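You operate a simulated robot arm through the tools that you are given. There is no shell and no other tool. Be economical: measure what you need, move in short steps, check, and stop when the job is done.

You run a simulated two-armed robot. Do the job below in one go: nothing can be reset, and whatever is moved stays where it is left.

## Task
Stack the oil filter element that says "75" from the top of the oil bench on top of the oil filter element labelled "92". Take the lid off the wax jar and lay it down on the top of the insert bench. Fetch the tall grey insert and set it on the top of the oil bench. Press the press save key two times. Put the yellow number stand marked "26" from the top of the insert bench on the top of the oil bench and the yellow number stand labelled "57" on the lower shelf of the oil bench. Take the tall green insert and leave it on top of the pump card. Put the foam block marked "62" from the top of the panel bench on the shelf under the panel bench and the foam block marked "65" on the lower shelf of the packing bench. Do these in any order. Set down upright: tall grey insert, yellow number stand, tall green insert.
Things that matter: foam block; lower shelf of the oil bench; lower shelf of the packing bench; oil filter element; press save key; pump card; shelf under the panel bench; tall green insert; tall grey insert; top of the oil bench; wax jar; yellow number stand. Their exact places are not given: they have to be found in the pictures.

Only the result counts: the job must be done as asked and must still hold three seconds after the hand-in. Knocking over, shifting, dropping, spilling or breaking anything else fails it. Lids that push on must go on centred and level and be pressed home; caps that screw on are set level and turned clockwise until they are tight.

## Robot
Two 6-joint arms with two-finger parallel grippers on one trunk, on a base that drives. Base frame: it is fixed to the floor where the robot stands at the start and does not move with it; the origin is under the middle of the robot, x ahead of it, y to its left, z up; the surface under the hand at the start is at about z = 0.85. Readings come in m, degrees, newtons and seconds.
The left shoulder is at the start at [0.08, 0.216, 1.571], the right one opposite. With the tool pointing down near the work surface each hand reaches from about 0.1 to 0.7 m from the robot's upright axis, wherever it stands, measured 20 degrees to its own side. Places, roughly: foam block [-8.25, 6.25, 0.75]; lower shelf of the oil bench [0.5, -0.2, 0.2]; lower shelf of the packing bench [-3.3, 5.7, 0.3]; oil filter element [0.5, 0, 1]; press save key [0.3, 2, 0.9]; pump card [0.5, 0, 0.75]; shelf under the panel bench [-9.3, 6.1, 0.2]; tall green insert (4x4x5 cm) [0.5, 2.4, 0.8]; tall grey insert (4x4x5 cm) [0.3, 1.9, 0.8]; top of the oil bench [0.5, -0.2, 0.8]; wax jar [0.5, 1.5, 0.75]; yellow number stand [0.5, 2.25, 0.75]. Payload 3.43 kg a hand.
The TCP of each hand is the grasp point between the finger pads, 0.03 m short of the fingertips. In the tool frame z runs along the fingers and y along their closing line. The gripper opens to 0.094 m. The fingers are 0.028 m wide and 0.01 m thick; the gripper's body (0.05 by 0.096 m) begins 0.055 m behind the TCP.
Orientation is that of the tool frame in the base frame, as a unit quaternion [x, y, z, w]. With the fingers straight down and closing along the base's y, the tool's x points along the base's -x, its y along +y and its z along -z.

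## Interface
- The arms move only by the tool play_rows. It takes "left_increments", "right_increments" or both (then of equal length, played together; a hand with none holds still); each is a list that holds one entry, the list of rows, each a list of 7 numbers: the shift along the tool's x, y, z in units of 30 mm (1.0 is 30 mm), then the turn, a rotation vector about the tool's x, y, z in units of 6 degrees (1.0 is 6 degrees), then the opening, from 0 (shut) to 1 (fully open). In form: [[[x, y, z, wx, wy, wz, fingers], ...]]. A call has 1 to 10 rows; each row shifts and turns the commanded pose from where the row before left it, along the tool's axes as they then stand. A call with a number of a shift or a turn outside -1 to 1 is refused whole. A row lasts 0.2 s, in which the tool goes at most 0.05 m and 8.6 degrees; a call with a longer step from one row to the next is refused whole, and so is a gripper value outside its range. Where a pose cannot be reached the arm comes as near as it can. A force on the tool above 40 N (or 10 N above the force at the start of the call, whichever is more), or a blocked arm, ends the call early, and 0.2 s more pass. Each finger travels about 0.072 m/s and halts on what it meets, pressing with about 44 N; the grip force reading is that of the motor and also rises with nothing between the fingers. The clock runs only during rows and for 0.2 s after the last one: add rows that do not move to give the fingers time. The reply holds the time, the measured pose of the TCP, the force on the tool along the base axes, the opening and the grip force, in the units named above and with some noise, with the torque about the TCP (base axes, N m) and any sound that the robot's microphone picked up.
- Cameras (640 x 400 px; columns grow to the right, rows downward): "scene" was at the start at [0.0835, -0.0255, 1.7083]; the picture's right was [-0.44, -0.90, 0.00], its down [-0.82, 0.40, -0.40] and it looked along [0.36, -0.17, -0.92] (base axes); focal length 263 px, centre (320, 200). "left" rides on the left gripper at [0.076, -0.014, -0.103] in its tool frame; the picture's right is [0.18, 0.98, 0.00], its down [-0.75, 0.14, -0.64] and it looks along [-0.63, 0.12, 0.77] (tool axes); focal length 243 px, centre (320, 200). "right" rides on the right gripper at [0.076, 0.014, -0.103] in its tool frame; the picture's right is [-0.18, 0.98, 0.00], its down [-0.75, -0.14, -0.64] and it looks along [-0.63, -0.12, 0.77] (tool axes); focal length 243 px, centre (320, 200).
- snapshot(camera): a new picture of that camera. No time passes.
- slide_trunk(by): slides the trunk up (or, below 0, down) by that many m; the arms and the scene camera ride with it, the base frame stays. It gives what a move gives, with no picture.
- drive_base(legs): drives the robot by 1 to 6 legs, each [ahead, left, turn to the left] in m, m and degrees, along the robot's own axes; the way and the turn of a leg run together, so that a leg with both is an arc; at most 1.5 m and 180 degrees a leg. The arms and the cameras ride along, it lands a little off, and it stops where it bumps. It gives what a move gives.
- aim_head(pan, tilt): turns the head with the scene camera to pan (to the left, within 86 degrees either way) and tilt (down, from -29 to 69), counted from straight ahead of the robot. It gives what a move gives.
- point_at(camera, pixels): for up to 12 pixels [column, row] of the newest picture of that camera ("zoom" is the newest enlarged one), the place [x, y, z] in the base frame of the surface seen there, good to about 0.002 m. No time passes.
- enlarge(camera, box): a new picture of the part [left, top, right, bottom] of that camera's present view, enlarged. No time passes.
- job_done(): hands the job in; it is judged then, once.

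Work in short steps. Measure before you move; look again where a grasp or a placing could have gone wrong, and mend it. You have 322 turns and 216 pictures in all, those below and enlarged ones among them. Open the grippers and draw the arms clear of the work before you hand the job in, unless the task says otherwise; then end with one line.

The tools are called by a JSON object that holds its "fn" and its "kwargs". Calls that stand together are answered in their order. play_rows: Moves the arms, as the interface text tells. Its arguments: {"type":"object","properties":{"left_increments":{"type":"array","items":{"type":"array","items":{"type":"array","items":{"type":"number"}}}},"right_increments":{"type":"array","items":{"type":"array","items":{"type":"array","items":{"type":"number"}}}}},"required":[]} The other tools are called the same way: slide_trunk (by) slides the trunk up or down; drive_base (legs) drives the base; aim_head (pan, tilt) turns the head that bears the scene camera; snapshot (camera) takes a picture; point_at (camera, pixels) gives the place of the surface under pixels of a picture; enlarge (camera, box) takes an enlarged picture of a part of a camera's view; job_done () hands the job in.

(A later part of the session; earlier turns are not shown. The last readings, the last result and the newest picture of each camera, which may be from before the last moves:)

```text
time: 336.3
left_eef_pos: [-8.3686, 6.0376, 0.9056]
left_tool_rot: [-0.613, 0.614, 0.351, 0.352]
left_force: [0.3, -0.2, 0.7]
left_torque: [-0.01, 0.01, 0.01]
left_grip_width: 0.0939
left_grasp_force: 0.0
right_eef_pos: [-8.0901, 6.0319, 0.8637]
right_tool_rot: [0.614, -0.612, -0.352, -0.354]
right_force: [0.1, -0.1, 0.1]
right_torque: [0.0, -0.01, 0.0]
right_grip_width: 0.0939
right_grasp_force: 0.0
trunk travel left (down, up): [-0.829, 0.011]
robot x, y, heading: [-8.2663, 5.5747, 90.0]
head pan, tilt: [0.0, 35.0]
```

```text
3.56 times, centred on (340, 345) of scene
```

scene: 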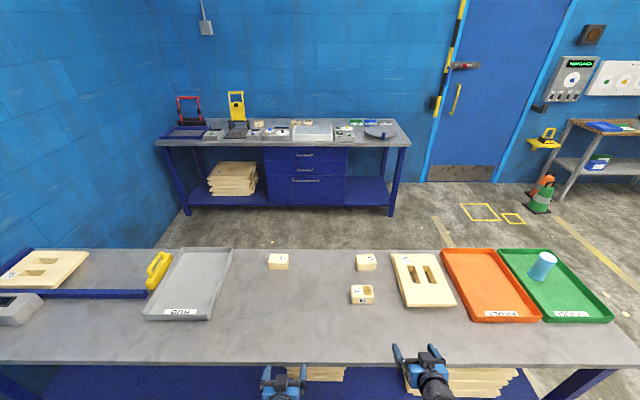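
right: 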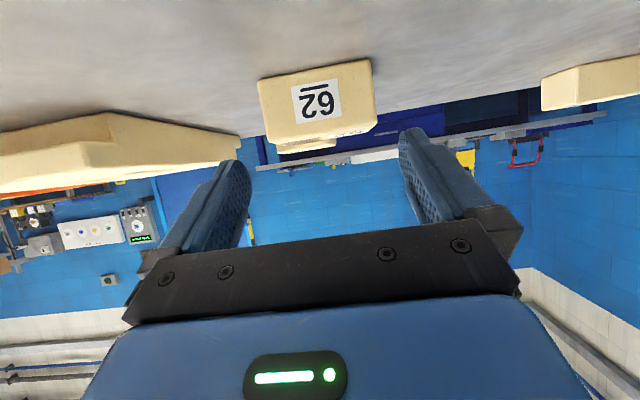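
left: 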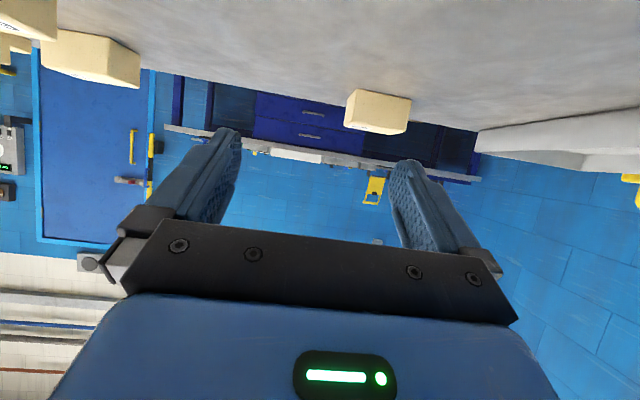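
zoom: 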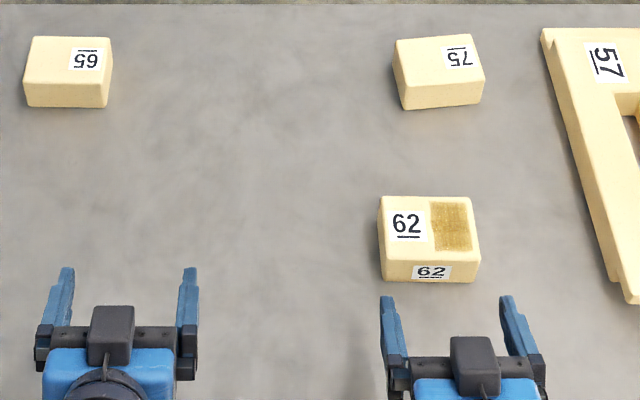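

{"fn": "point_at", "kwargs": {"camera": "right", "pixels": [[262, 110], [373, 95], [268, 85], [370, 65], [318, 100], [275, 140], [375, 125]]}}

{"fn": "point_at", "kwargs": {"camera": "zoom", "pixels": [[382, 258], [479, 262], [384, 204], [468, 202], [27, 92], [108, 95], [37, 42], [108, 40]]}}

```text
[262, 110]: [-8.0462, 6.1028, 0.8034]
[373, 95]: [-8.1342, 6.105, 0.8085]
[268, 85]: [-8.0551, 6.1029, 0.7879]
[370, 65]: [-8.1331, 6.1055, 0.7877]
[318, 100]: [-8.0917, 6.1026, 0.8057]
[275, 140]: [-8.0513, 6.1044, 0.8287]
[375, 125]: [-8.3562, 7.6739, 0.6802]
```

```text
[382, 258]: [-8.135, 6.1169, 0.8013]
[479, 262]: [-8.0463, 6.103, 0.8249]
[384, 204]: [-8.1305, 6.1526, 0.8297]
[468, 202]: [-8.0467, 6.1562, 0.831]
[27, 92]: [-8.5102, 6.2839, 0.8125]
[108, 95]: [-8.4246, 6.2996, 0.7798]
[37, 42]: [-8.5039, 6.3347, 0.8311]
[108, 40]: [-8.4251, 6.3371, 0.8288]
```

62 is actually ~0.088 wide — too tight. I'll grip it across its 0.055 depth with a vertical hand yawed 90°. Raise, turn vertical, then yaw.

{"fn": "play_rows", "kwargs": {"right_increments": [[[-0.87, 0, -0.5, 0, 0, 0, 1], [-0.87, 0, -0.5, 0, 0, 0, 1], [-0.87, 0, -0.5, 0, 0, 0, 1], [0, 0, 0, 0, 1, 0, 1], [0, 0, 0, 0, 1, 0, 1], [0, 0, 0, 0, 1, 0, 1], [0, 0, 0, 0, 1, 0, 1], [0, 0, 0, 0, 1, 0, 1], [0, 0, 0, 0, 1, 0, 1], [0, 0, 0, 0, 1, 0, 1]]]}}

{"fn": "play_rows", "kwargs": {"right_increments": [[[0, 0, 0, 0, 1, 0, 1], [0, 0, 0, 0, 1, 0, 1], [0, 0, 0, 0, 1, 0, 1], [0, 0, 0, 0, 0, 1, 1], [0, 0, 0, 0, 0, 1, 1], [0, 0, 0, 0, 0, 1, 1], [0, 0, 0, 0, 0, 1, 1], [0, 0, 0, 0, 0, 1, 1], [0, 0, 0, 0, 0, 1, 1], [0, 0, 0, 0, 0, 1, 1]]]}}

{"fn": "play_rows", "kwargs": {"right_increments": [[[0, 0, 0, 0, 0, 1, 1], [0, 0, 0, 0, 0, 1, 1], [0, 0, 0, 0, 0, 1, 1], [0, 0, 0, 0, 0, 1, 1], [0, 0, 0, 0, 0, 1, 1], [0, 0, 0, 0, 0, 1, 1], [0, 0, 0, 0, 0, 1, 1], [0, 0, 0, 0, 0, 1, 1], [0, 0, 0, 0, 0, 0, 1]]]}}

{"fn": "snapshot", "kwargs": {"camera": "right"}}

{"fn": "snapshot", "kwargs": {"camera": "scene"}}

```text
time: 338.5
left_eef_pos: [-8.3682, 6.039, 0.9049]
left_tool_rot: [-0.613, 0.614, 0.352, 0.352]
left_force: [-0.2, -0.4, -0.7]
left_torque: [0.04, 0.02, 0.02]
left_grip_width: 0.0941
left_grasp_force: 0.0
right_eef_pos: [-8.0927, 6.0325, 0.9543]
right_tool_rot: [0.699, -0.698, -0.108, -0.11]
right_force: [0.3, 0.9, 0.0]
right_torque: [0.0, -0.02, -0.01]
right_grip_width: 0.0939
right_grasp_force: 0.1
trunk travel left (down, up): [-0.829, 0.011]
robot x, y, heading: [-8.2687, 5.5753, 89.7]
head pan, tilt: [0.0, 35.0]
```

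```text
time: 340.7
left_eef_pos: [-8.3688, 6.0385, 0.905]
left_tool_rot: [-0.612, 0.614, 0.352, 0.354]
left_force: [0.0, 0.3, 0.7]
left_torque: [-0.03, 0.02, -0.01]
left_grip_width: 0.0939
left_grasp_force: 0.1
right_eef_pos: [-8.092, 6.0331, 0.9548]
right_tool_rot: [-0.405, 0.914, -0.001, 0.001]
right_force: [-0.6, 0.9, 0.0]
right_torque: [-0.03, 0.01, -0.02]
right_grip_width: 0.0938
right_grasp_force: 0.0
trunk travel left (down, up): [-0.829, 0.011]
robot x, y, heading: [-8.2676, 5.5793, 89.9]
head pan, tilt: [0.0, 35.0]
```

```text
time: 342.7
left_eef_pos: [-8.3682, 6.0375, 0.9059]
left_tool_rot: [-0.613, 0.614, 0.352, 0.352]
left_force: [0.3, -0.9, 0.4]
left_torque: [0.02, 0.01, 0.01]
left_grip_width: 0.094
left_grasp_force: 0.1
right_eef_pos: [-8.0923, 6.0319, 0.9555]
right_tool_rot: [0.001, 1.0, -0.001, 0.002]
right_force: [0.5, -0.5, -0.1]
right_torque: [-0.02, 0.04, 0.01]
right_grip_width: 0.094
right_grasp_force: 0.1
trunk travel left (down, up): [-0.829, 0.011]
robot x, y, heading: [-8.2668, 5.5796, 89.8]
head pan, tilt: [0.0, 35.0]
```

```text
95 pictures are left
```

right: 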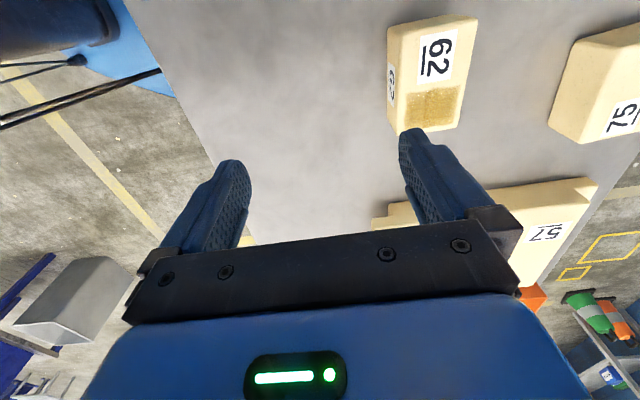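

```text
94 pictures are left
```

scene: 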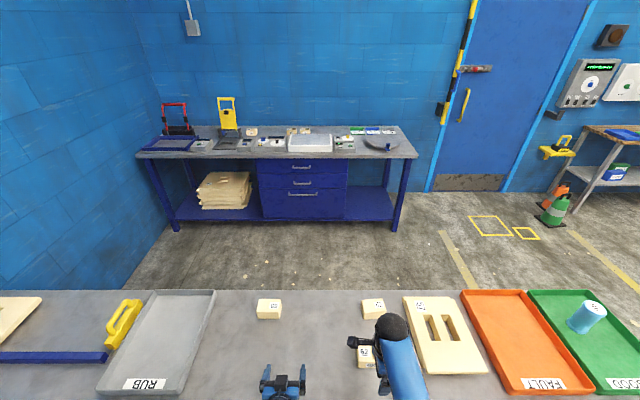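

Move above 62.

{"fn": "play_rows", "kwargs": {"right_increments": [[[0, 0.82, 0, 0, 0, 0, 1], [0, 0.82, 0, 0, 0, 0, 1], [0, 0.82, 0, 0, 0, 0, 1], [0, 0.81, 0, 0, 0, 0, 1], [0, 0, 0, 0, 0, 0, 1]]]}}

{"fn": "snapshot", "kwargs": {"camera": "right"}}

```text
time: 343.9
left_eef_pos: [-8.369, 6.038, 0.9045]
left_tool_rot: [-0.613, 0.614, 0.352, 0.352]
left_force: [0.0, -0.3, 0.2]
left_torque: [0.02, 0.02, -0.01]
left_grip_width: 0.094
left_grasp_force: 0.1
right_eef_pos: [-8.0907, 6.13, 0.9552]
right_tool_rot: [0.0, 1.0, 0.0, 0.002]
right_force: [-0.4, 0.1, 0.3]
right_torque: [0.0, -0.02, -0.02]
right_grip_width: 0.0939
right_grasp_force: 0.0
trunk travel left (down, up): [-0.829, 0.011]
robot x, y, heading: [-8.2659, 5.5782, 89.8]
head pan, tilt: [0.0, 35.0]
```

```text
93 pictures are left
```

right: 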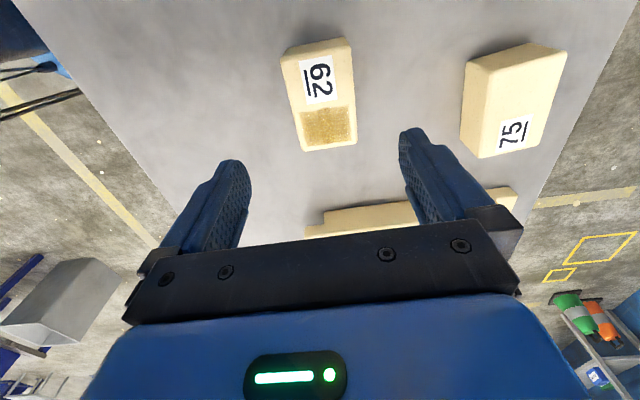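

Descend to TCP 0.818 and close on 62.

{"fn": "play_rows", "kwargs": {"right_increments": [[[0, 0, 0.85, 0, 0, 0, 0.95], [0, 0, 0.85, 0, 0, 0, 0.95], [0, 0, 0.85, 0, 0, 0, 0.95], [0, 0, 0.85, 0, 0, 0, 0.95], [0, 0, 0.8, 0, 0, 0, 0.95], [0, 0, 0.35, 0, 0, 0, 0.95], [0, 0, 0, 0, 0, 0, 0.95]]]}}

{"fn": "snapshot", "kwargs": {"camera": "right"}}

```text
time: 345.5
left_eef_pos: [-8.3686, 6.0384, 0.9059]
left_tool_rot: [-0.613, 0.614, 0.351, 0.352]
left_force: [-0.4, 0.1, 0.6]
left_torque: [0.0, 0.02, 0.03]
left_grip_width: 0.0939
left_grasp_force: 0.1
right_eef_pos: [-8.0932, 6.1297, 0.8191]
right_tool_rot: [0.0, 1.0, -0.001, 0.002]
right_force: [-0.8, 0.2, -0.1]
right_torque: [-0.01, 0.02, 0.01]
right_grip_width: 0.0896
right_grasp_force: 0.0
trunk travel left (down, up): [-0.829, 0.011]
robot x, y, heading: [-8.2631, 5.5757, 89.6]
head pan, tilt: [0.0, 35.0]
```

```text
92 pictures are left
```

right: 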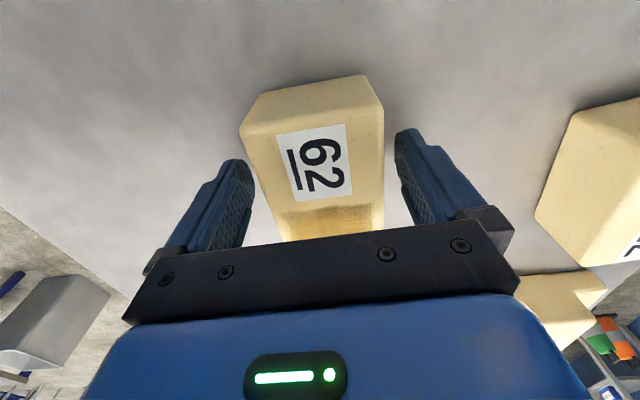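

Straddling 62. Close and lift.

{"fn": "play_rows", "kwargs": {"right_increments": [[[0, 0, 0, 0, 0, 0, 0.8], [0, 0, 0, 0, 0, 0, 0.65], [0, 0, 0, 0, 0, 0, 0.5], [0, 0, 0, 0, 0, 0, 0.4], [0, 0, 0, 0, 0, 0, 0.4], [0, 0, -0.4, 0, 0, 0, 0.4], [0, 0, -0.9, 0, 0, 0, 0.4], [0, 0, -0.9, 0, 0, 0, 0.4], [0, 0, -0.9, 0, 0, 0, 0.4], [0, 0, -0.9, 0, 0, 0, 0.4]]]}}

{"fn": "snapshot", "kwargs": {"camera": "right"}}

```text
time: 347.7
left_eef_pos: [-8.3687, 6.0378, 0.9052]
left_tool_rot: [-0.613, 0.614, 0.352, 0.352]
left_force: [0.3, -0.3, 0.6]
left_torque: [0.0, -0.03, 0.0]
left_grip_width: 0.0941
left_grasp_force: 0.0
right_eef_pos: [-8.0926, 6.1316, 0.9384]
right_tool_rot: [0.0, 1.0, -0.002, 0.002]
right_force: [-0.2, 0.5, -0.1]
right_torque: [0.01, -0.01, -0.01]
right_grip_width: 0.0631
right_grasp_force: 44.2
trunk travel left (down, up): [-0.829, 0.011]
robot x, y, heading: [-8.266, 5.5788, 89.8]
head pan, tilt: [0.0, 35.0]
```

```text
91 pictures are left
```

right: 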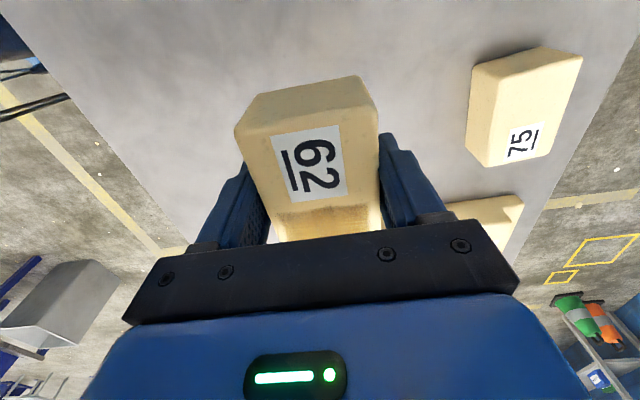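

62 held. I'll place it first: back off, shift left to x≈-8.93, and lower the trunk; left hand is raised/pulled in meanwhile.

{"fn": "drive_base", "kwargs": {"legs": [[-0.55, 0, 0], [0, 0.67, 0]]}}

{"fn": "play_rows", "kwargs": {"left_increments": [[[-0.6, 0.3, -0.9, 0, 0, 0, 1], [-0.6, 0.3, -0.9, 0, 0, 0, 1], [-0.6, 0.3, -0.9, 0, 0, 0, 1], [-0.6, 0.3, -0.6, 0, 0, 0, 1], [0, 0, 0, 0, 0, 0, 1]]]}}

{"fn": "slide_trunk", "kwargs": {"by": -0.31}}

{"fn": "slide_trunk", "kwargs": {"by": -0.31}}

{"fn": "snapshot", "kwargs": {"camera": "scene"}}

```text
time: 354.1
left_eef_pos: [-9.034, 5.4905, 0.9059]
left_tool_rot: [0.615, -0.612, -0.354, -0.351]
left_force: [0.9, -0.3, 0.4]
left_torque: [-0.01, -0.06, 0.01]
left_grip_width: 0.0939
left_grasp_force: 0.0
right_eef_pos: [-8.7585, 5.5879, 0.9385]
right_tool_rot: [-0.004, 1.0, -0.002, 0.001]
right_force: [0.7, 0.1, 0.2]
right_torque: [-0.01, -0.01, -0.01]
right_grip_width: 0.0632
right_grasp_force: 44.0
trunk travel left (down, up): [-0.829, 0.011]
robot x, y, heading: [-8.928, 5.0276, 90.6]
head pan, tilt: [0.0, 35.0]
```

```text
time: 355.3
left_eef_pos: [-9.0709, 5.4409, 1.0179]
left_tool_rot: [0.615, -0.612, -0.353, -0.351]
left_force: [-0.5, -0.1, 0.7]
left_torque: [0.01, -0.01, 0.02]
left_grip_width: 0.0942
left_grasp_force: 0.2
right_eef_pos: [-8.7595, 5.5856, 0.9371]
right_tool_rot: [-0.005, 1.0, -0.001, 0.002]
right_force: [0.0, -0.3, -0.3]
right_torque: [0.0, 0.0, -0.02]
right_grip_width: 0.0633
right_grasp_force: 44.3
trunk travel left (down, up): [-0.829, 0.011]
robot x, y, heading: [-8.9275, 5.0301, 90.4]
head pan, tilt: [0.0, 35.0]
```

```text
time: 358.4
left_eef_pos: [-9.0721, 5.4417, 0.707]
left_tool_rot: [0.615, -0.611, -0.354, -0.351]
left_force: [0.5, -0.5, -0.7]
left_torque: [0.03, 0.01, -0.03]
left_grip_width: 0.0938
left_grasp_force: 0.1
right_eef_pos: [-8.7602, 5.5866, 0.6277]
right_tool_rot: [-0.004, 1.0, -0.001, 0.002]
right_force: [0.4, -0.3, -0.3]
right_torque: [-0.01, 0.03, 0.04]
right_grip_width: 0.0631
right_grasp_force: 44.5
trunk travel left (down, up): [-0.519, 0.321]
robot x, y, heading: [-8.9315, 5.0296, 90.3]
head pan, tilt: [0.0, 35.0]
```

```text
time: 361.5
left_eef_pos: [-9.0724, 5.4403, 0.3979]
left_tool_rot: [0.615, -0.611, -0.353, -0.351]
left_force: [0.7, 0.0, 0.1]
left_torque: [-0.02, 0.01, 0.03]
left_grip_width: 0.0939
left_grasp_force: 0.1
right_eef_pos: [-8.7597, 5.5852, 0.3191]
right_tool_rot: [-0.004, 1.0, -0.001, 0.002]
right_force: [-0.2, -0.4, 0.7]
right_torque: [-0.01, -0.02, -0.01]
right_grip_width: 0.0631
right_grasp_force: 44.4
trunk travel left (down, up): [-0.209, 0.631]
robot x, y, heading: [-8.9277, 5.0324, 90.5]
head pan, tilt: [0.0, 35.0]
```

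```text
90 pictures are left
```

scene: 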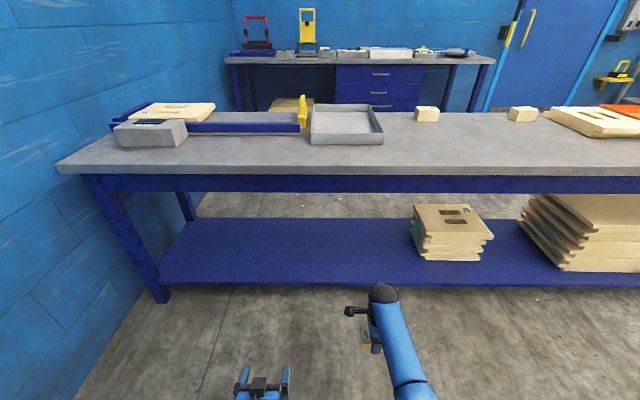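

{"fn": "point_at", "kwargs": {"camera": "scene", "pixels": [[370, 283], [370, 288], [320, 282], [370, 265], [370, 225], [412, 225], [420, 258], [494, 240], [350, 180], [350, 192], [250, 192], [380, 290]]}}

```text
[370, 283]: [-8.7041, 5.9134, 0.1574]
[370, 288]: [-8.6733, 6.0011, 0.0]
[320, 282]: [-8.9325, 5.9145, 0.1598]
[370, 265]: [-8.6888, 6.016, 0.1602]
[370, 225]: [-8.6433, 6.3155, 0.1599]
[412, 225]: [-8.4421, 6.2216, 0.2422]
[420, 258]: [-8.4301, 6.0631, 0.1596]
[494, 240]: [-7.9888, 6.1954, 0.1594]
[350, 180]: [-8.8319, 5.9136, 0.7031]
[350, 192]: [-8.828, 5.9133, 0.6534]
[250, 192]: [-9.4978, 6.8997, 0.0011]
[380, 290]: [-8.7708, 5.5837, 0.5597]
```

Shelf front edge y≈5.913 (z 0.16), apron bottom z≈0.65; the right wrist top is at z≈0.56. Lower 6 cm more, then drive in 0.41 m.

{"fn": "slide_trunk", "kwargs": {"by": -0.06}}

{"fn": "drive_base", "kwargs": {"legs": [[0.2, 0, -0.5], [0.21, 0, 0]]}}

{"fn": "snapshot", "kwargs": {"camera": "right"}}

{"fn": "snapshot", "kwargs": {"camera": "scene"}}

```text
time: 362.5
left_eef_pos: [-9.0708, 5.4413, 0.3376]
left_tool_rot: [0.615, -0.611, -0.353, -0.351]
left_force: [-0.4, 0.3, -0.6]
left_torque: [0.0, 0.02, 0.03]
left_grip_width: 0.0942
left_grasp_force: 0.0
right_eef_pos: [-8.7591, 5.587, 0.2586]
right_tool_rot: [-0.005, 1.0, -0.001, 0.001]
right_force: [0.0, -0.4, -0.2]
right_torque: [-0.03, 0.02, -0.02]
right_grip_width: 0.0632
right_grasp_force: 44.1
trunk travel left (down, up): [-0.149, 0.691]
robot x, y, heading: [-8.9259, 5.0244, 90.4]
head pan, tilt: [0.0, 35.0]
```

```text
time: 365.3
left_eef_pos: [-9.0717, 5.851, 0.3376]
left_tool_rot: [0.614, -0.613, -0.352, -0.351]
left_force: [0.4, 0.6, 0.0]
left_torque: [0.02, -0.03, 0.01]
left_grip_width: 0.094
left_grasp_force: 0.1
right_eef_pos: [-8.7589, 5.9955, 0.2582]
right_tool_rot: [-0.002, 1.0, -0.002, 0.002]
right_force: [0.0, -0.6, 0.0]
right_torque: [0.01, -0.03, -0.03]
right_grip_width: 0.063
right_grasp_force: 44.2
trunk travel left (down, up): [-0.149, 0.691]
robot x, y, heading: [-8.9301, 5.4397, 90.2]
head pan, tilt: [0.0, 35.0]
```

```text
89 pictures are left
```

right: 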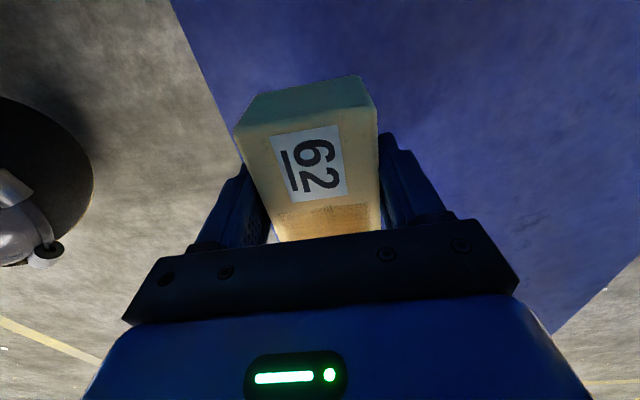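

```text
88 pictures are left
```

scene: 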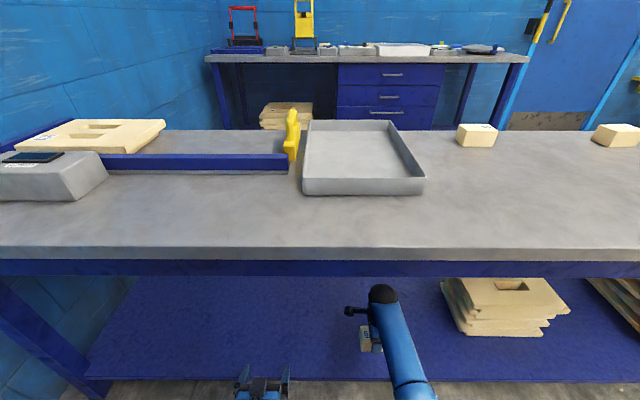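

Over the shelf. Lower 5 cm, then creep.

{"fn": "play_rows", "kwargs": {"right_increments": [[[0, 0, 0.6, 0, 0, 0, 0.4], [0, 0, 0.6, 0, 0, 0, 0.4], [0, 0, 0.45, 0, 0, 0, 0.4], [0, 0, 0.1, 0, 0, 0, 0.4], [0, 0, 0.1, 0, 0, 0, 0.4], [0, 0, 0, 0, 0, 0, 0.4]]]}}

{"fn": "play_rows", "kwargs": {"right_increments": [[[0, 0, 0.06, 0, 0, 0, 0.4], [0, 0, 0.05, 0, 0, 0, 0.4], [0, 0, 0, 0, 0, 0, 0.4]]]}}

```text
time: 366.7
left_eef_pos: [-9.0727, 5.8501, 0.3381]
left_tool_rot: [0.614, -0.612, -0.353, -0.351]
left_force: [0.0, 0.2, 0.4]
left_torque: [0.01, -0.01, 0.01]
left_grip_width: 0.0942
left_grasp_force: 0.0
right_eef_pos: [-8.7597, 5.9955, 0.2032]
right_tool_rot: [-0.002, 1.0, -0.001, 0.003]
right_force: [0.3, 0.0, 0.3]
right_torque: [0.0, 0.04, 0.01]
right_grip_width: 0.0632
right_grasp_force: 43.9
trunk travel left (down, up): [-0.149, 0.691]
robot x, y, heading: [-8.9346, 5.4377, 90.2]
head pan, tilt: [0.0, 35.0]
```

```text
time: 367.5
left_eef_pos: [-9.0721, 5.8507, 0.338]
left_tool_rot: [0.614, -0.612, -0.352, -0.352]
left_force: [0.7, 0.2, -0.1]
left_torque: [0.0, 0.0, 0.02]
left_grip_width: 0.0942
left_grasp_force: 0.0
right_eef_pos: [-8.7603, 5.9961, 0.1992]
right_tool_rot: [-0.002, 1.0, 0.0, 0.002]
right_force: [0.0, 0.1, -1.0]
right_torque: [-0.01, -0.01, 0.01]
right_grip_width: 0.0629
right_grasp_force: 44.5
trunk travel left (down, up): [-0.149, 0.691]
robot x, y, heading: [-8.927, 5.4393, 90.5]
head pan, tilt: [0.0, 35.0]
```

{"fn": "play_rows", "kwargs": {"right_increments": [[[0, 0, 0.05, 0, 0, 0, 0.4], [0, 0, 0.04, 0, 0, 0, 0.4], [0, 0, 0, 0, 0, 0, 0.4]]]}}

```text
time: 368.3
left_eef_pos: [-9.0728, 5.8507, 0.338]
left_tool_rot: [0.614, -0.611, -0.353, -0.352]
left_force: [0.8, 0.1, -0.5]
left_torque: [0.01, -0.02, 0.01]
left_grip_width: 0.0938
left_grasp_force: 0.1
right_eef_pos: [-8.7603, 5.9959, 0.1994]
right_tool_rot: [-0.002, 1.0, 0.001, 0.002]
right_force: [0.0, -4.7, 19.8]
right_torque: [-0.33, 0.03, -0.02]
right_grip_width: 0.0631
right_grasp_force: 44.2
trunk travel left (down, up): [-0.149, 0.691]
robot x, y, heading: [-8.9287, 5.437, 90.3]
head pan, tilt: [0.0, 35.0]
```

Contact. Ease up 2 mm, open, rise and check.

{"fn": "play_rows", "kwargs": {"right_increments": [[[0, 0, -0.07, 0, 0, 0, 0.4], [0, 0, 0, 0, 0, 0, 0.6], [0, 0, 0, 0, 0, 0, 0.8], [0, 0, 0, 0, 0, 0, 0.9], [0, 0, -0.4, 0, 0, 0, 0.9], [0, 0, -0.7, 0, 0, 0, 0.9], [0, 0, -0.8, 0, 0, 0, 0.9], [0, 0, 0, 0, 0, 0, 0.9]]]}}

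{"fn": "snapshot", "kwargs": {"camera": "right"}}

```text
time: 370.1
left_eef_pos: [-9.0727, 5.8521, 0.3379]
left_tool_rot: [0.615, -0.612, -0.353, -0.351]
left_force: [0.0, -0.4, 0.6]
left_torque: [0.0, -0.01, -0.05]
left_grip_width: 0.0939
left_grasp_force: 0.1
right_eef_pos: [-8.7595, 5.9953, 0.2554]
right_tool_rot: [-0.003, 1.0, -0.001, 0.002]
right_force: [-0.1, -0.3, -0.2]
right_torque: [0.02, -0.01, 0.01]
right_grip_width: 0.0843
right_grasp_force: 0.0
trunk travel left (down, up): [-0.149, 0.691]
robot x, y, heading: [-8.9295, 5.4411, 90.3]
head pan, tilt: [0.0, 35.0]
```

```text
87 pictures are left
```

right: 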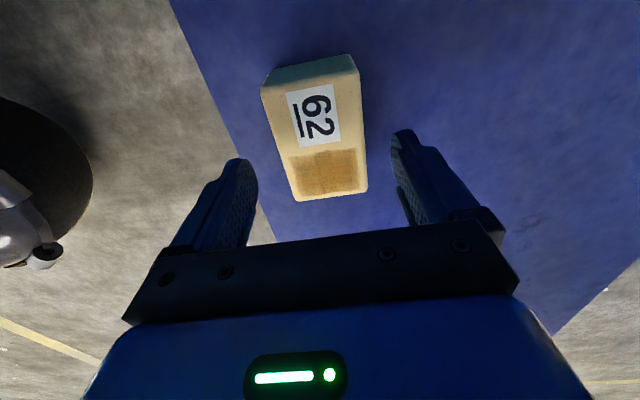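

62 is flat on the shelf. Back out, raise the trunk (leaving it ~0.1 low for longer reach), and go for 65 with the right hand.

{"fn": "drive_base", "kwargs": {"legs": [[-0.5, 0, -0.3]]}}

{"fn": "slide_trunk", "kwargs": {"by": 0.3}}

{"fn": "slide_trunk", "kwargs": {"by": 0.28}}

{"fn": "play_rows", "kwargs": {"right_increments": [[[0, 0, -0.8, 0, 0, 0, 1], [0, 0, -0.8, 0, 0, 0, 1], [0, 0, -0.8, 0, 0, 0, 1], [0, 0, -0.6, 0, 0, 0, 1], [0, 0, 0, 0, 0, 0, 1]]], "left_increments": [[[0, 0.5, 0, 0, 0, 0, 1], [0, 0.5, 0, 0, 0, 0, 1], [0, 0.5, 0, 0, 0, 0, 1], [0, 0.5, 0, 0, 0, 0, 1], [0, 0, 0, 0, 0, 0, 1]]]}}

{"fn": "drive_base", "kwargs": {"legs": [[0, -0.27, 0]]}}

{"fn": "snapshot", "kwargs": {"camera": "scene"}}

```text
time: 373.1
left_eef_pos: [-9.07, 5.3508, 0.3378]
left_tool_rot: [0.614, -0.612, -0.352, -0.352]
left_force: [-0.4, 0.9, 0.7]
left_torque: [-0.02, 0.0, 0.02]
left_grip_width: 0.0939
left_grasp_force: 0.0
right_eef_pos: [-8.7562, 5.4947, 0.257]
right_tool_rot: [-0.002, 1.0, 0.0, 0.002]
right_force: [0.7, -0.2, 0.7]
right_torque: [0.01, 0.06, 0.02]
right_grip_width: 0.0846
right_grasp_force: 0.1
trunk travel left (down, up): [-0.149, 0.691]
robot x, y, heading: [-8.9305, 4.9356, 89.8]
head pan, tilt: [0.0, 35.0]
```

```text
time: 376.1
left_eef_pos: [-9.0694, 5.3509, 0.6386]
left_tool_rot: [0.614, -0.613, -0.352, -0.352]
left_force: [-0.1, 0.8, 1.0]
left_torque: [0.0, 0.03, -0.02]
left_grip_width: 0.094
left_grasp_force: 0.1
right_eef_pos: [-8.7555, 5.4949, 0.5553]
right_tool_rot: [-0.002, 1.0, 0.001, 0.002]
right_force: [-0.2, -0.3, -0.5]
right_torque: [0.02, 0.0, 0.03]
right_grip_width: 0.0845
right_grasp_force: 0.0
trunk travel left (down, up): [-0.449, 0.391]
robot x, y, heading: [-8.9294, 4.9362, 90.0]
head pan, tilt: [0.0, 35.0]
```

```text
time: 378.9
left_eef_pos: [-9.0694, 5.3512, 0.9177]
left_tool_rot: [0.614, -0.613, -0.353, -0.351]
left_force: [0.5, -0.1, -1.0]
left_torque: [-0.04, 0.0, -0.03]
left_grip_width: 0.0939
left_grasp_force: 0.1
right_eef_pos: [-8.7568, 5.4941, 0.8359]
right_tool_rot: [-0.002, 1.0, 0.0, 0.002]
right_force: [0.5, -0.6, -0.3]
right_torque: [0.02, -0.01, 0.01]
right_grip_width: 0.0849
right_grasp_force: 0.0
trunk travel left (down, up): [-0.729, 0.111]
robot x, y, heading: [-8.9288, 4.9357, 90.1]
head pan, tilt: [0.0, 35.0]
```

```text
time: 380.1
left_eef_pos: [-9.1284, 5.3506, 0.918]
left_tool_rot: [0.614, -0.613, -0.352, -0.352]
left_force: [-0.1, -0.2, 0.6]
left_torque: [0.0, -0.02, -0.04]
left_grip_width: 0.0941
left_grasp_force: 0.1
right_eef_pos: [-8.7562, 5.4938, 0.9259]
right_tool_rot: [-0.003, 1.0, -0.001, 0.003]
right_force: [-0.2, -0.6, -0.9]
right_torque: [-0.01, 0.0, -0.02]
right_grip_width: 0.0941
right_grasp_force: 0.1
trunk travel left (down, up): [-0.729, 0.111]
robot x, y, heading: [-8.9276, 4.937, 90.1]
head pan, tilt: [0.0, 35.0]
```

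```text
time: 382.0
left_eef_pos: [-8.8623, 5.3511, 0.9186]
left_tool_rot: [0.616, -0.611, -0.353, -0.351]
left_force: [-0.1, 0.3, -0.5]
left_torque: [-0.01, 0.01, -0.01]
left_grip_width: 0.0938
left_grasp_force: 0.1
right_eef_pos: [-8.4889, 5.4958, 0.9269]
right_tool_rot: [-0.003, 1.0, -0.001, 0.002]
right_force: [-0.1, 0.2, -0.1]
right_torque: [-0.03, -0.02, -0.02]
right_grip_width: 0.0939
right_grasp_force: 0.1
trunk travel left (down, up): [-0.729, 0.111]
robot x, y, heading: [-8.6581, 4.9396, 90.1]
head pan, tilt: [0.0, 35.0]
```

```text
86 pictures are left
```

scene: 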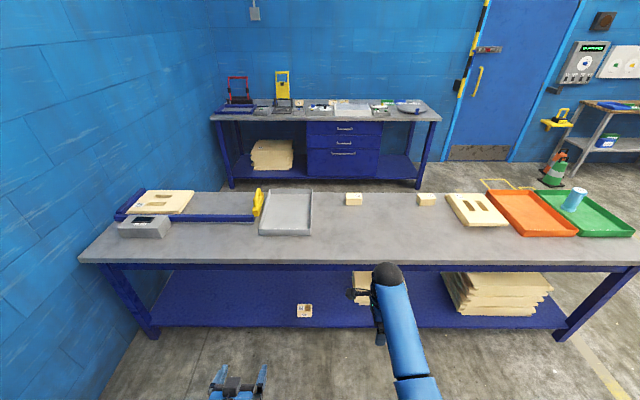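

62 sits on the shelf. Drive forward 0.66 for 65.

{"fn": "drive_base", "kwargs": {"legs": [[0.4, 0, 0], [0.26, 0, 0]]}}

{"fn": "play_rows", "kwargs": {"right_increments": [[[-0.1, 0.8, 0, 0, 0, 0, 1], [-0.1, 0.8, 0, 0, 0, 0, 1], [-0.1, 0.8, 0, 0, 0, 0, 1], [-0.1, 0.8, 0, 0, 0, 0, 1], [0, 0.8, 0, 0, 0, 0, 1], [0, 0, 0, 0, 0, 0, 1]]]}}

{"fn": "snapshot", "kwargs": {"camera": "right"}}

```text
time: 386.0
left_eef_pos: [-8.8574, 6.0088, 0.9181]
left_tool_rot: [-0.612, 0.614, 0.352, 0.353]
left_force: [-0.3, 0.3, -0.4]
left_torque: [0.03, 0.0, -0.02]
left_grip_width: 0.0937
left_grasp_force: 0.0
right_eef_pos: [-8.4852, 6.1505, 0.9271]
right_tool_rot: [0.001, 1.0, 0.0, 0.001]
right_force: [-0.3, 0.4, -0.4]
right_torque: [0.04, 0.01, -0.01]
right_grip_width: 0.0938
right_grasp_force: 0.0
trunk travel left (down, up): [-0.729, 0.111]
robot x, y, heading: [-8.6579, 5.5987, 90.0]
head pan, tilt: [0.0, 35.0]
```

```text
time: 387.4
left_eef_pos: [-8.8576, 6.0097, 0.9175]
left_tool_rot: [-0.612, 0.614, 0.352, 0.353]
left_force: [0.6, -0.2, 0.8]
left_torque: [0.02, 0.01, -0.01]
left_grip_width: 0.0939
left_grasp_force: 0.0
right_eef_pos: [-8.4723, 6.2722, 0.9253]
right_tool_rot: [0.001, 1.0, -0.001, 0.002]
right_force: [-0.4, 0.8, -0.4]
right_torque: [0.0, -0.03, -0.01]
right_grip_width: 0.094
right_grasp_force: 0.0
trunk travel left (down, up): [-0.729, 0.111]
robot x, y, heading: [-8.6601, 5.5995, 90.1]
head pan, tilt: [0.0, 35.0]
```

```text
85 pictures are left
```

right: 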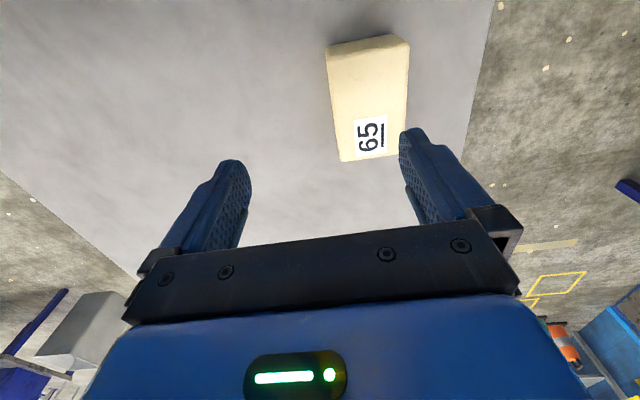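

{"fn": "point_at", "kwargs": {"camera": "right", "pixels": [[368, 105], [330, 105], [408, 95], [370, 45], [370, 155], [335, 150], [403, 150]]}}

{"fn": "play_rows", "kwargs": {"right_increments": [[[-0.1, 0.65, 0, 0, 0, 0, 1], [-0.1, 0.65, 0, 0, 0, 0, 1], [0, 0, 0, 0, 0, 0, 1]]]}}

{"fn": "snapshot", "kwargs": {"camera": "right"}}

```text
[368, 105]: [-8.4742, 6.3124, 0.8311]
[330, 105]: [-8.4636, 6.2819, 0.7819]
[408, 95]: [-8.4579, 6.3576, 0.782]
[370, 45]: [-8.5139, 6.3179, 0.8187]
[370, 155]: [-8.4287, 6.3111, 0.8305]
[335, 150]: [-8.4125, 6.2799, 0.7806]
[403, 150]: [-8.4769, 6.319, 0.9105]
```

```text
time: 388.2
left_eef_pos: [-8.8579, 6.0108, 0.9182]
left_tool_rot: [-0.613, 0.614, 0.352, 0.352]
left_force: [0.0, 0.8, -0.7]
left_torque: [-0.03, -0.02, 0.0]
left_grip_width: 0.0939
left_grasp_force: 0.1
right_eef_pos: [-8.466, 6.3049, 0.9294]
right_tool_rot: [0.0, 1.0, 0.0, 0.002]
right_force: [0.6, 0.3, 0.2]
right_torque: [-0.04, -0.03, 0.01]
right_grip_width: 0.094
right_grasp_force: 0.1
right hand out of reach, approached as far as the arm can: row 2
trunk travel left (down, up): [-0.729, 0.111]
robot x, y, heading: [-8.6576, 5.6007, 89.9]
head pan, tilt: [0.0, 35.0]
```

```text
84 pictures are left
```

right: 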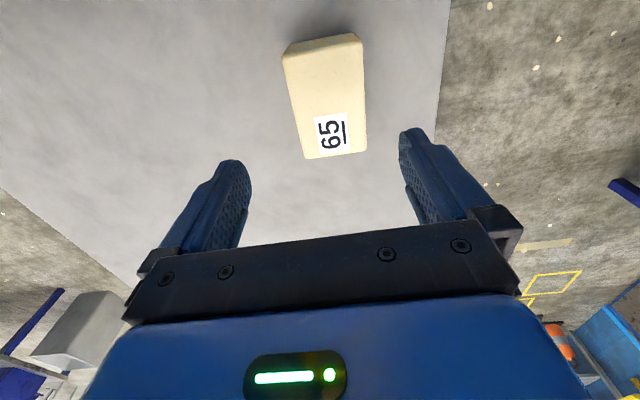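

Reach is 8 mm short but workable. I'll descend with the trunk (keeps the arm posture); first raise the left hand.

{"fn": "play_rows", "kwargs": {"left_increments": [[[-0.8, 0, -0.8, 0, 0, 0, 1], [-0.8, 0, -0.8, 0, 0, 0, 1], [-0.8, 0, -0.8, 0, 0, 0, 1], [-0.8, 0, -0.5, 0, 0, 0, 1], [0, 0, 0, 0, 0, 0, 1]]]}}

{"fn": "slide_trunk", "kwargs": {"by": -0.06}}

{"fn": "play_rows", "kwargs": {"right_increments": [[[0, 0.15, 0, 0, 0, 0, 1], [0, 0.1, 0, 0, 0, 0, 1], [0, 0, 0, 0, 0, 0, 1]]]}}

```text
time: 389.4
left_eef_pos: [-8.8581, 5.9852, 1.0441]
left_tool_rot: [-0.612, 0.614, 0.351, 0.353]
left_force: [1.1, -0.2, 0.0]
left_torque: [0.02, 0.03, 0.0]
left_grip_width: 0.0943
left_grasp_force: 0.0
right_eef_pos: [-8.467, 6.3045, 0.9298]
right_tool_rot: [0.001, 1.0, 0.0, 0.001]
right_force: [-0.5, -0.6, -0.5]
right_torque: [-0.02, 0.0, 0.03]
right_grip_width: 0.0941
right_grasp_force: 0.0
trunk travel left (down, up): [-0.729, 0.111]
robot x, y, heading: [-8.6624, 5.5975, 89.9]
head pan, tilt: [0.0, 35.0]
```

```text
time: 390.4
left_eef_pos: [-8.859, 5.9837, 0.9837]
left_tool_rot: [-0.612, 0.615, 0.351, 0.353]
left_force: [-0.2, 0.3, -0.3]
left_torque: [-0.02, -0.04, -0.02]
left_grip_width: 0.094
left_grasp_force: 0.0
right_eef_pos: [-8.4671, 6.3047, 0.869]
right_tool_rot: [0.0, 1.0, 0.0, 0.002]
right_force: [0.0, -0.8, 0.6]
right_torque: [-0.01, -0.01, 0.01]
right_grip_width: 0.0941
right_grasp_force: 0.1
trunk travel left (down, up): [-0.669, 0.171]
robot x, y, heading: [-8.6588, 5.5949, 90.1]
head pan, tilt: [0.0, 35.0]
```

```text
time: 391.2
left_eef_pos: [-8.8579, 5.9845, 0.9835]
left_tool_rot: [-0.612, 0.615, 0.351, 0.353]
left_force: [0.3, -0.5, 0.2]
left_torque: [-0.01, 0.01, 0.0]
left_grip_width: 0.0939
left_grasp_force: 0.0
right_eef_pos: [-8.4644, 6.3077, 0.8702]
right_tool_rot: [0.001, 1.0, -0.001, 0.002]
right_force: [0.5, 0.1, 0.0]
right_torque: [0.01, 0.05, -0.01]
right_grip_width: 0.0941
right_grasp_force: 0.1
right hand out of reach, approached as far as the arm can: row 1
trunk travel left (down, up): [-0.669, 0.171]
robot x, y, heading: [-8.6645, 5.5967, 89.6]
head pan, tilt: [0.0, 35.0]
```

Good (y 6.308). Lower the trunk 5 cm and look.

{"fn": "slide_trunk", "kwargs": {"by": -0.05}}

{"fn": "snapshot", "kwargs": {"camera": "right"}}

```text
time: 392.1
left_eef_pos: [-8.8582, 5.9843, 0.9351]
left_tool_rot: [-0.612, 0.614, 0.351, 0.353]
left_force: [0.3, 0.0, 0.2]
left_torque: [0.02, -0.01, -0.02]
left_grip_width: 0.0938
left_grasp_force: 0.0
right_eef_pos: [-8.4664, 6.308, 0.8185]
right_tool_rot: [0.001, 1.0, 0.0, 0.002]
right_force: [0.3, 0.5, 0.9]
right_torque: [-0.01, -0.04, 0.05]
right_grip_width: 0.0941
right_grasp_force: 0.1
trunk travel left (down, up): [-0.619, 0.221]
robot x, y, heading: [-8.6599, 5.5945, 89.7]
head pan, tilt: [0.0, 35.0]
```

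```text
83 pictures are left
```

right: 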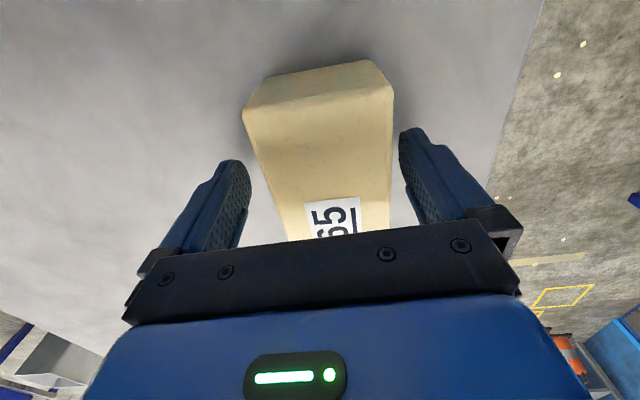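

Close and lift slightly with the trunk.

{"fn": "play_rows", "kwargs": {"right_increments": [[[0, 0, 0, 0, 0, 0, 0.85], [0, 0, 0, 0, 0, 0, 0.75], [0, 0, 0, 0, 0, 0, 0.6], [0, 0, 0, 0, 0, 0, 0.5], [0, 0, 0, 0, 0, 0, 0.4], [0, 0, 0, 0, 0, 0, 0.4]]]}}

{"fn": "slide_trunk", "kwargs": {"by": 0.15}}

{"fn": "snapshot", "kwargs": {"camera": "right"}}

```text
time: 393.5
left_eef_pos: [-8.8582, 5.9848, 0.9348]
left_tool_rot: [-0.613, 0.614, 0.352, 0.353]
left_force: [0.3, -0.1, -0.6]
left_torque: [0.0, 0.01, 0.03]
left_grip_width: 0.0941
left_grasp_force: 0.0
right_eef_pos: [-8.4657, 6.3071, 0.8192]
right_tool_rot: [0.001, 1.0, -0.001, 0.002]
right_force: [0.4, -0.3, 0.5]
right_torque: [-0.01, -0.01, -0.01]
right_grip_width: 0.0631
right_grasp_force: 44.1
trunk travel left (down, up): [-0.619, 0.221]
robot x, y, heading: [-8.657, 5.5951, 89.8]
head pan, tilt: [0.0, 35.0]
```

```text
time: 395.2
left_eef_pos: [-8.8575, 5.985, 1.0836]
left_tool_rot: [-0.613, 0.614, 0.352, 0.352]
left_force: [-0.4, -0.5, 1.1]
left_torque: [-0.02, 0.01, 0.0]
left_grip_width: 0.094
left_grasp_force: 0.1
right_eef_pos: [-8.4655, 6.3077, 0.9699]
right_tool_rot: [0.0, 1.0, -0.001, 0.002]
right_force: [0.2, 0.5, -0.8]
right_torque: [0.03, 0.02, 0.01]
right_grip_width: 0.0631
right_grasp_force: 44.3
trunk travel left (down, up): [-0.769, 0.071]
robot x, y, heading: [-8.6611, 5.5928, 89.7]
head pan, tilt: [0.0, 35.0]
```

```text
82 pictures are left
```

right: 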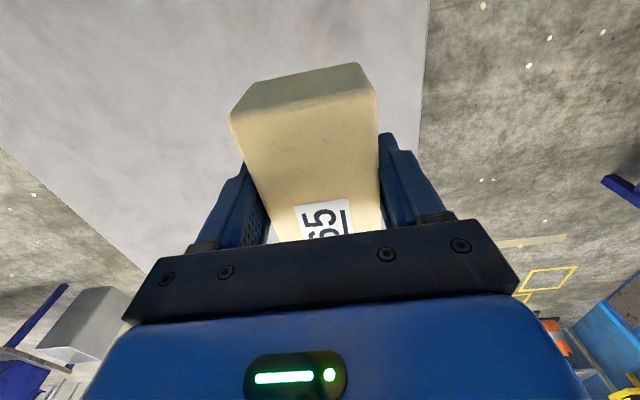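

65 held. Retract the arm, back away and drive east toward the packing bench.

{"fn": "play_rows", "kwargs": {"right_increments": [[[0, -0.9, 0, 0, 0, 0, 0.4], [0, -0.9, 0, 0, 0, 0, 0.4], [0, -0.9, 0, 0, 0, 0, 0.4], [0, -0.9, 0, 0, 0, 0, 0.4], [0, -0.9, 0, 0, 0, 0, 0.4], [0, -0.9, 0, 0, 0, 0, 0.4], [0, 0, 0, 0, 0, 0, 0.4]]]}}

{"fn": "drive_base", "kwargs": {"legs": [[-0.8, 0, 0], [0, 0, -90]]}}

{"fn": "aim_head", "kwargs": {"pan": 0, "tilt": 20}}

{"fn": "snapshot", "kwargs": {"camera": "scene"}}

```text
time: 396.8
left_eef_pos: [-8.8583, 5.9837, 1.0843]
left_tool_rot: [-0.613, 0.614, 0.352, 0.352]
left_force: [0.0, -0.5, -0.4]
left_torque: [0.01, -0.02, 0.05]
left_grip_width: 0.094
left_grasp_force: 0.1
right_eef_pos: [-8.4694, 6.2811, 0.9182]
right_tool_rot: [0.0, 1.0, -0.002, 0.001]
right_force: [0.1, 0.2, 0.2]
right_torque: [-0.01, -0.03, 0.03]
right_grip_width: 0.0633
right_grasp_force: 44.1
right hand out of reach, approached as far as the arm can: row 1, 2, 3, 4, 5, 6
trunk travel left (down, up): [-0.769, 0.071]
robot x, y, heading: [-8.6588, 5.5993, 89.8]
head pan, tilt: [0.0, 35.0]
```

```text
time: 405.0
left_eef_pos: [-8.2708, 4.9914, 1.0837]
left_tool_rot: [0.011, 0.867, -0.006, 0.498]
left_force: [0.7, 0.5, 0.6]
left_torque: [0.02, 0.0, -0.06]
left_grip_width: 0.0941
left_grasp_force: 0.1
right_eef_pos: [-7.9831, 4.5973, 0.9181]
right_tool_rot: [0.716, 0.699, -0.002, 0.0]
right_force: [0.0, -0.4, -0.1]
right_torque: [0.05, -0.02, 0.02]
right_grip_width: 0.063
right_grasp_force: 44.4
trunk travel left (down, up): [-0.769, 0.071]
robot x, y, heading: [-8.6613, 4.8037, -1.5]
head pan, tilt: [0.0, 35.0]
```

```text
time: 405.8
left_eef_pos: [-8.2706, 4.99, 1.0833]
left_tool_rot: [0.011, 0.867, -0.006, 0.497]
left_force: [0.4, 0.2, 0.0]
left_torque: [0.0, 0.0, -0.01]
left_grip_width: 0.094
left_grasp_force: 0.0
right_eef_pos: [-7.9835, 4.5969, 0.9168]
right_tool_rot: [0.715, 0.699, -0.002, 0.0]
right_force: [-0.9, 0.3, 0.5]
right_torque: [0.0, 0.03, 0.0]
right_grip_width: 0.0632
right_grasp_force: 44.1
trunk travel left (down, up): [-0.769, 0.071]
robot x, y, heading: [-8.6635, 4.8006, -1.2]
head pan, tilt: [0.0, 20.0]
```

```text
81 pictures are left
```

scene: 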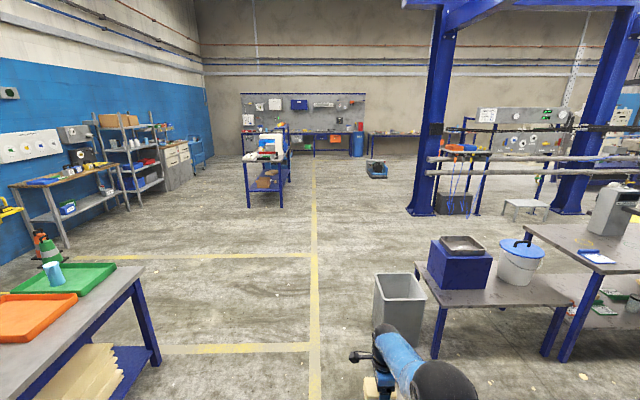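

Retract the right hand a bit, then drive east to x≈-3.64, y≈4.4 and face north.

{"fn": "play_rows", "kwargs": {"right_increments": [[[0, -0.8, 0.2, 0, 0, 0, 0.4], [0, -0.8, 0, 0, 0, 0, 0.4], [0, -0.8, 0, 0, 0, 0, 0.4], [0, -0.8, 0, 0, 0, 0, 0.4], [0, 0, 0, 0, 0, 0, 0.4]]]}}

{"fn": "drive_base", "kwargs": {"legs": [[1.5, 0, 1.2], [1.5, 0, 0], [1.2, -0.3, 0], [0.8, -0.1, 0], [0, 0, 90]]}}

{"fn": "aim_head", "kwargs": {"pan": 0, "tilt": 35}}

{"fn": "snapshot", "kwargs": {"camera": "scene"}}

```text
time: 406.9
left_eef_pos: [-8.2709, 4.9911, 1.0834]
left_tool_rot: [0.01, 0.867, -0.005, 0.498]
left_force: [0.5, -0.7, 0.9]
left_torque: [-0.02, 0.03, 0.01]
left_grip_width: 0.094
left_grasp_force: 0.1
right_eef_pos: [-8.0103, 4.5996, 0.8715]
right_tool_rot: [0.715, 0.699, -0.003, -0.001]
right_force: [-0.7, -0.6, -0.8]
right_torque: [0.0, 0.04, 0.01]
right_grip_width: 0.0631
right_grasp_force: 43.3
right hand out of reach, approached as far as the arm can: row 1, 2, 3, 4
trunk travel left (down, up): [-0.769, 0.071]
robot x, y, heading: [-8.6609, 4.7997, -1.3]
head pan, tilt: [0.0, 20.0]
```

```text
time: 434.9
left_eef_pos: [-3.8979, 4.6947, 1.0847]
left_tool_rot: [-0.605, 0.622, 0.346, 0.356]
left_force: [0.7, 0.2, -0.3]
left_torque: [-0.01, 0.01, -0.03]
left_grip_width: 0.094
left_grasp_force: 0.1
right_eef_pos: [-3.5045, 4.9539, 0.8703]
right_tool_rot: [0.012, 1.0, -0.002, 0.001]
right_force: [-0.6, 0.5, -0.2]
right_torque: [0.0, -0.02, -0.02]
right_grip_width: 0.0634
right_grasp_force: 44.3
trunk travel left (down, up): [-0.769, 0.071]
robot x, y, heading: [-3.7088, 4.3009, 88.2]
head pan, tilt: [0.0, 20.0]
```

```text
time: 435.6
left_eef_pos: [-3.8977, 4.6938, 1.0837]
left_tool_rot: [-0.604, 0.623, 0.346, 0.357]
left_force: [-0.1, -0.4, 0.5]
left_torque: [-0.02, 0.0, 0.0]
left_grip_width: 0.0939
left_grasp_force: 0.0
right_eef_pos: [-3.5051, 4.9541, 0.8731]
right_tool_rot: [0.012, 1.0, -0.003, 0.001]
right_force: [0.2, 0.1, 0.1]
right_torque: [0.01, -0.03, 0.01]
right_grip_width: 0.0629
right_grasp_force: 43.9
trunk travel left (down, up): [-0.769, 0.071]
robot x, y, heading: [-3.7058, 4.3099, 88.3]
head pan, tilt: [0.0, 35.0]
```

```text
80 pictures are left
```

scene: 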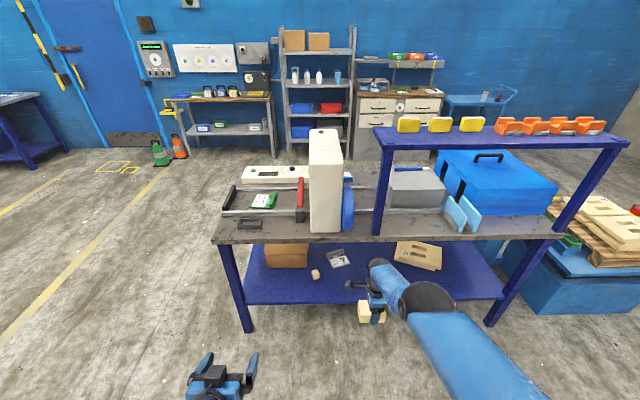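

Measure the packing bench shelf: edges, items, and the height of the top's underside.

{"fn": "point_at", "kwargs": {"camera": "scene", "pixels": [[320, 302], [320, 292], [300, 285], [330, 285], [345, 285], [315, 275], [335, 262], [360, 265], [270, 285], [300, 242], [410, 262], [440, 285]]}}

{"fn": "enlarge", "kwargs": {"camera": "scene", "box": [220, 220, 520, 340]}}

```text
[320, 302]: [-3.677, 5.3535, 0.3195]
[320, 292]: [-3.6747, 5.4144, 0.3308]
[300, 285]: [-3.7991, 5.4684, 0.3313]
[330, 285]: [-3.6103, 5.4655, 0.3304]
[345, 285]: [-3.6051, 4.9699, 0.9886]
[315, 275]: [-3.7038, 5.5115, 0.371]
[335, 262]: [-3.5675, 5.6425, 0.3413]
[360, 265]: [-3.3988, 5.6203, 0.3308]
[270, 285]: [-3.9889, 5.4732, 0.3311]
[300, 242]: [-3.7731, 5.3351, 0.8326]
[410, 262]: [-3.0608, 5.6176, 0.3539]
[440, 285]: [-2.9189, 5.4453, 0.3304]
```

```text
2.13 times, centred on (370, 280) of scene
```

zoom: 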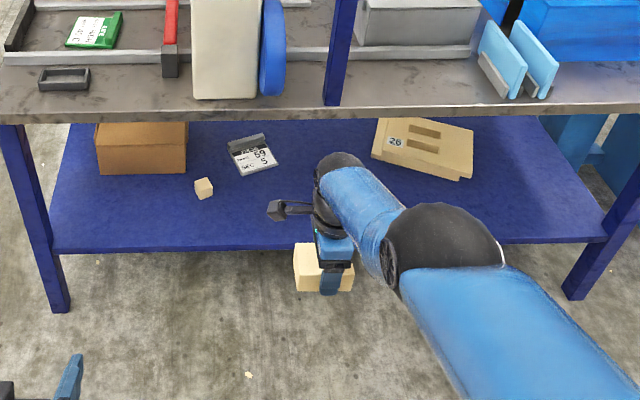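

Shelf z 0.331, front edge y≈5.345; centre around x -3.40 is free. Lower the trunk 0.48 in place, shift right and drive in.

{"fn": "slide_trunk", "kwargs": {"by": -0.24}}

{"fn": "slide_trunk", "kwargs": {"by": -0.23}}

{"fn": "drive_base", "kwargs": {"legs": [[0, -0.11, 1.7], [0.25, 0, 0]]}}

{"fn": "snapshot", "kwargs": {"camera": "scene"}}

```text
time: 438.1
left_eef_pos: [-3.8971, 4.6936, 0.8441]
left_tool_rot: [-0.604, 0.622, 0.347, 0.357]
left_force: [-0.2, 0.4, 0.6]
left_torque: [0.03, 0.02, -0.01]
left_grip_width: 0.0939
left_grasp_force: 0.2
right_eef_pos: [-3.5052, 4.9548, 0.6323]
right_tool_rot: [0.012, 1.0, -0.002, 0.003]
right_force: [-0.5, 0.6, -0.6]
right_torque: [0.03, -0.03, 0.0]
right_grip_width: 0.0631
right_grasp_force: 43.8
trunk travel left (down, up): [-0.529, 0.311]
robot x, y, heading: [-3.7087, 4.3045, 88.5]
head pan, tilt: [0.0, 35.0]
```

```text
time: 440.5
left_eef_pos: [-3.8958, 4.6946, 0.6147]
left_tool_rot: [-0.604, 0.622, 0.347, 0.357]
left_force: [-0.2, 0.9, 0.9]
left_torque: [0.01, 0.0, -0.02]
left_grip_width: 0.094
left_grasp_force: 0.0
right_eef_pos: [-3.5047, 4.9538, 0.4024]
right_tool_rot: [0.012, 1.0, -0.002, 0.002]
right_force: [-1.2, -0.5, 0.1]
right_torque: [0.01, 0.01, 0.0]
right_grip_width: 0.063
right_grasp_force: 43.8
trunk travel left (down, up): [-0.299, 0.541]
robot x, y, heading: [-3.7058, 4.3042, 88.5]
head pan, tilt: [0.0, 35.0]
```

```text
time: 443.1
left_eef_pos: [-3.7995, 4.9357, 0.6134]
left_tool_rot: [-0.612, 0.615, 0.351, 0.352]
left_force: [0.0, 0.7, -0.4]
left_torque: [0.03, 0.0, 0.01]
left_grip_width: 0.0939
left_grasp_force: 0.0
right_eef_pos: [-3.4133, 5.2052, 0.402]
right_tool_rot: [-0.001, 1.0, -0.004, 0.001]
right_force: [-0.3, -0.1, -0.7]
right_torque: [-0.01, -0.03, -0.01]
right_grip_width: 0.0632
right_grasp_force: 43.9
trunk travel left (down, up): [-0.299, 0.541]
robot x, y, heading: [-3.5958, 4.549, 89.9]
head pan, tilt: [0.0, 35.0]
```

```text
78 pictures are left
```

scene: 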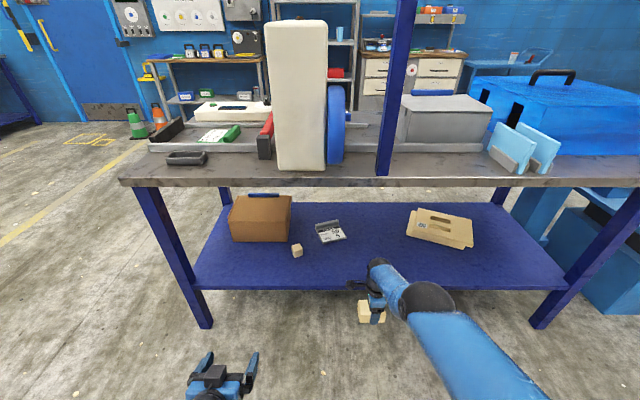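

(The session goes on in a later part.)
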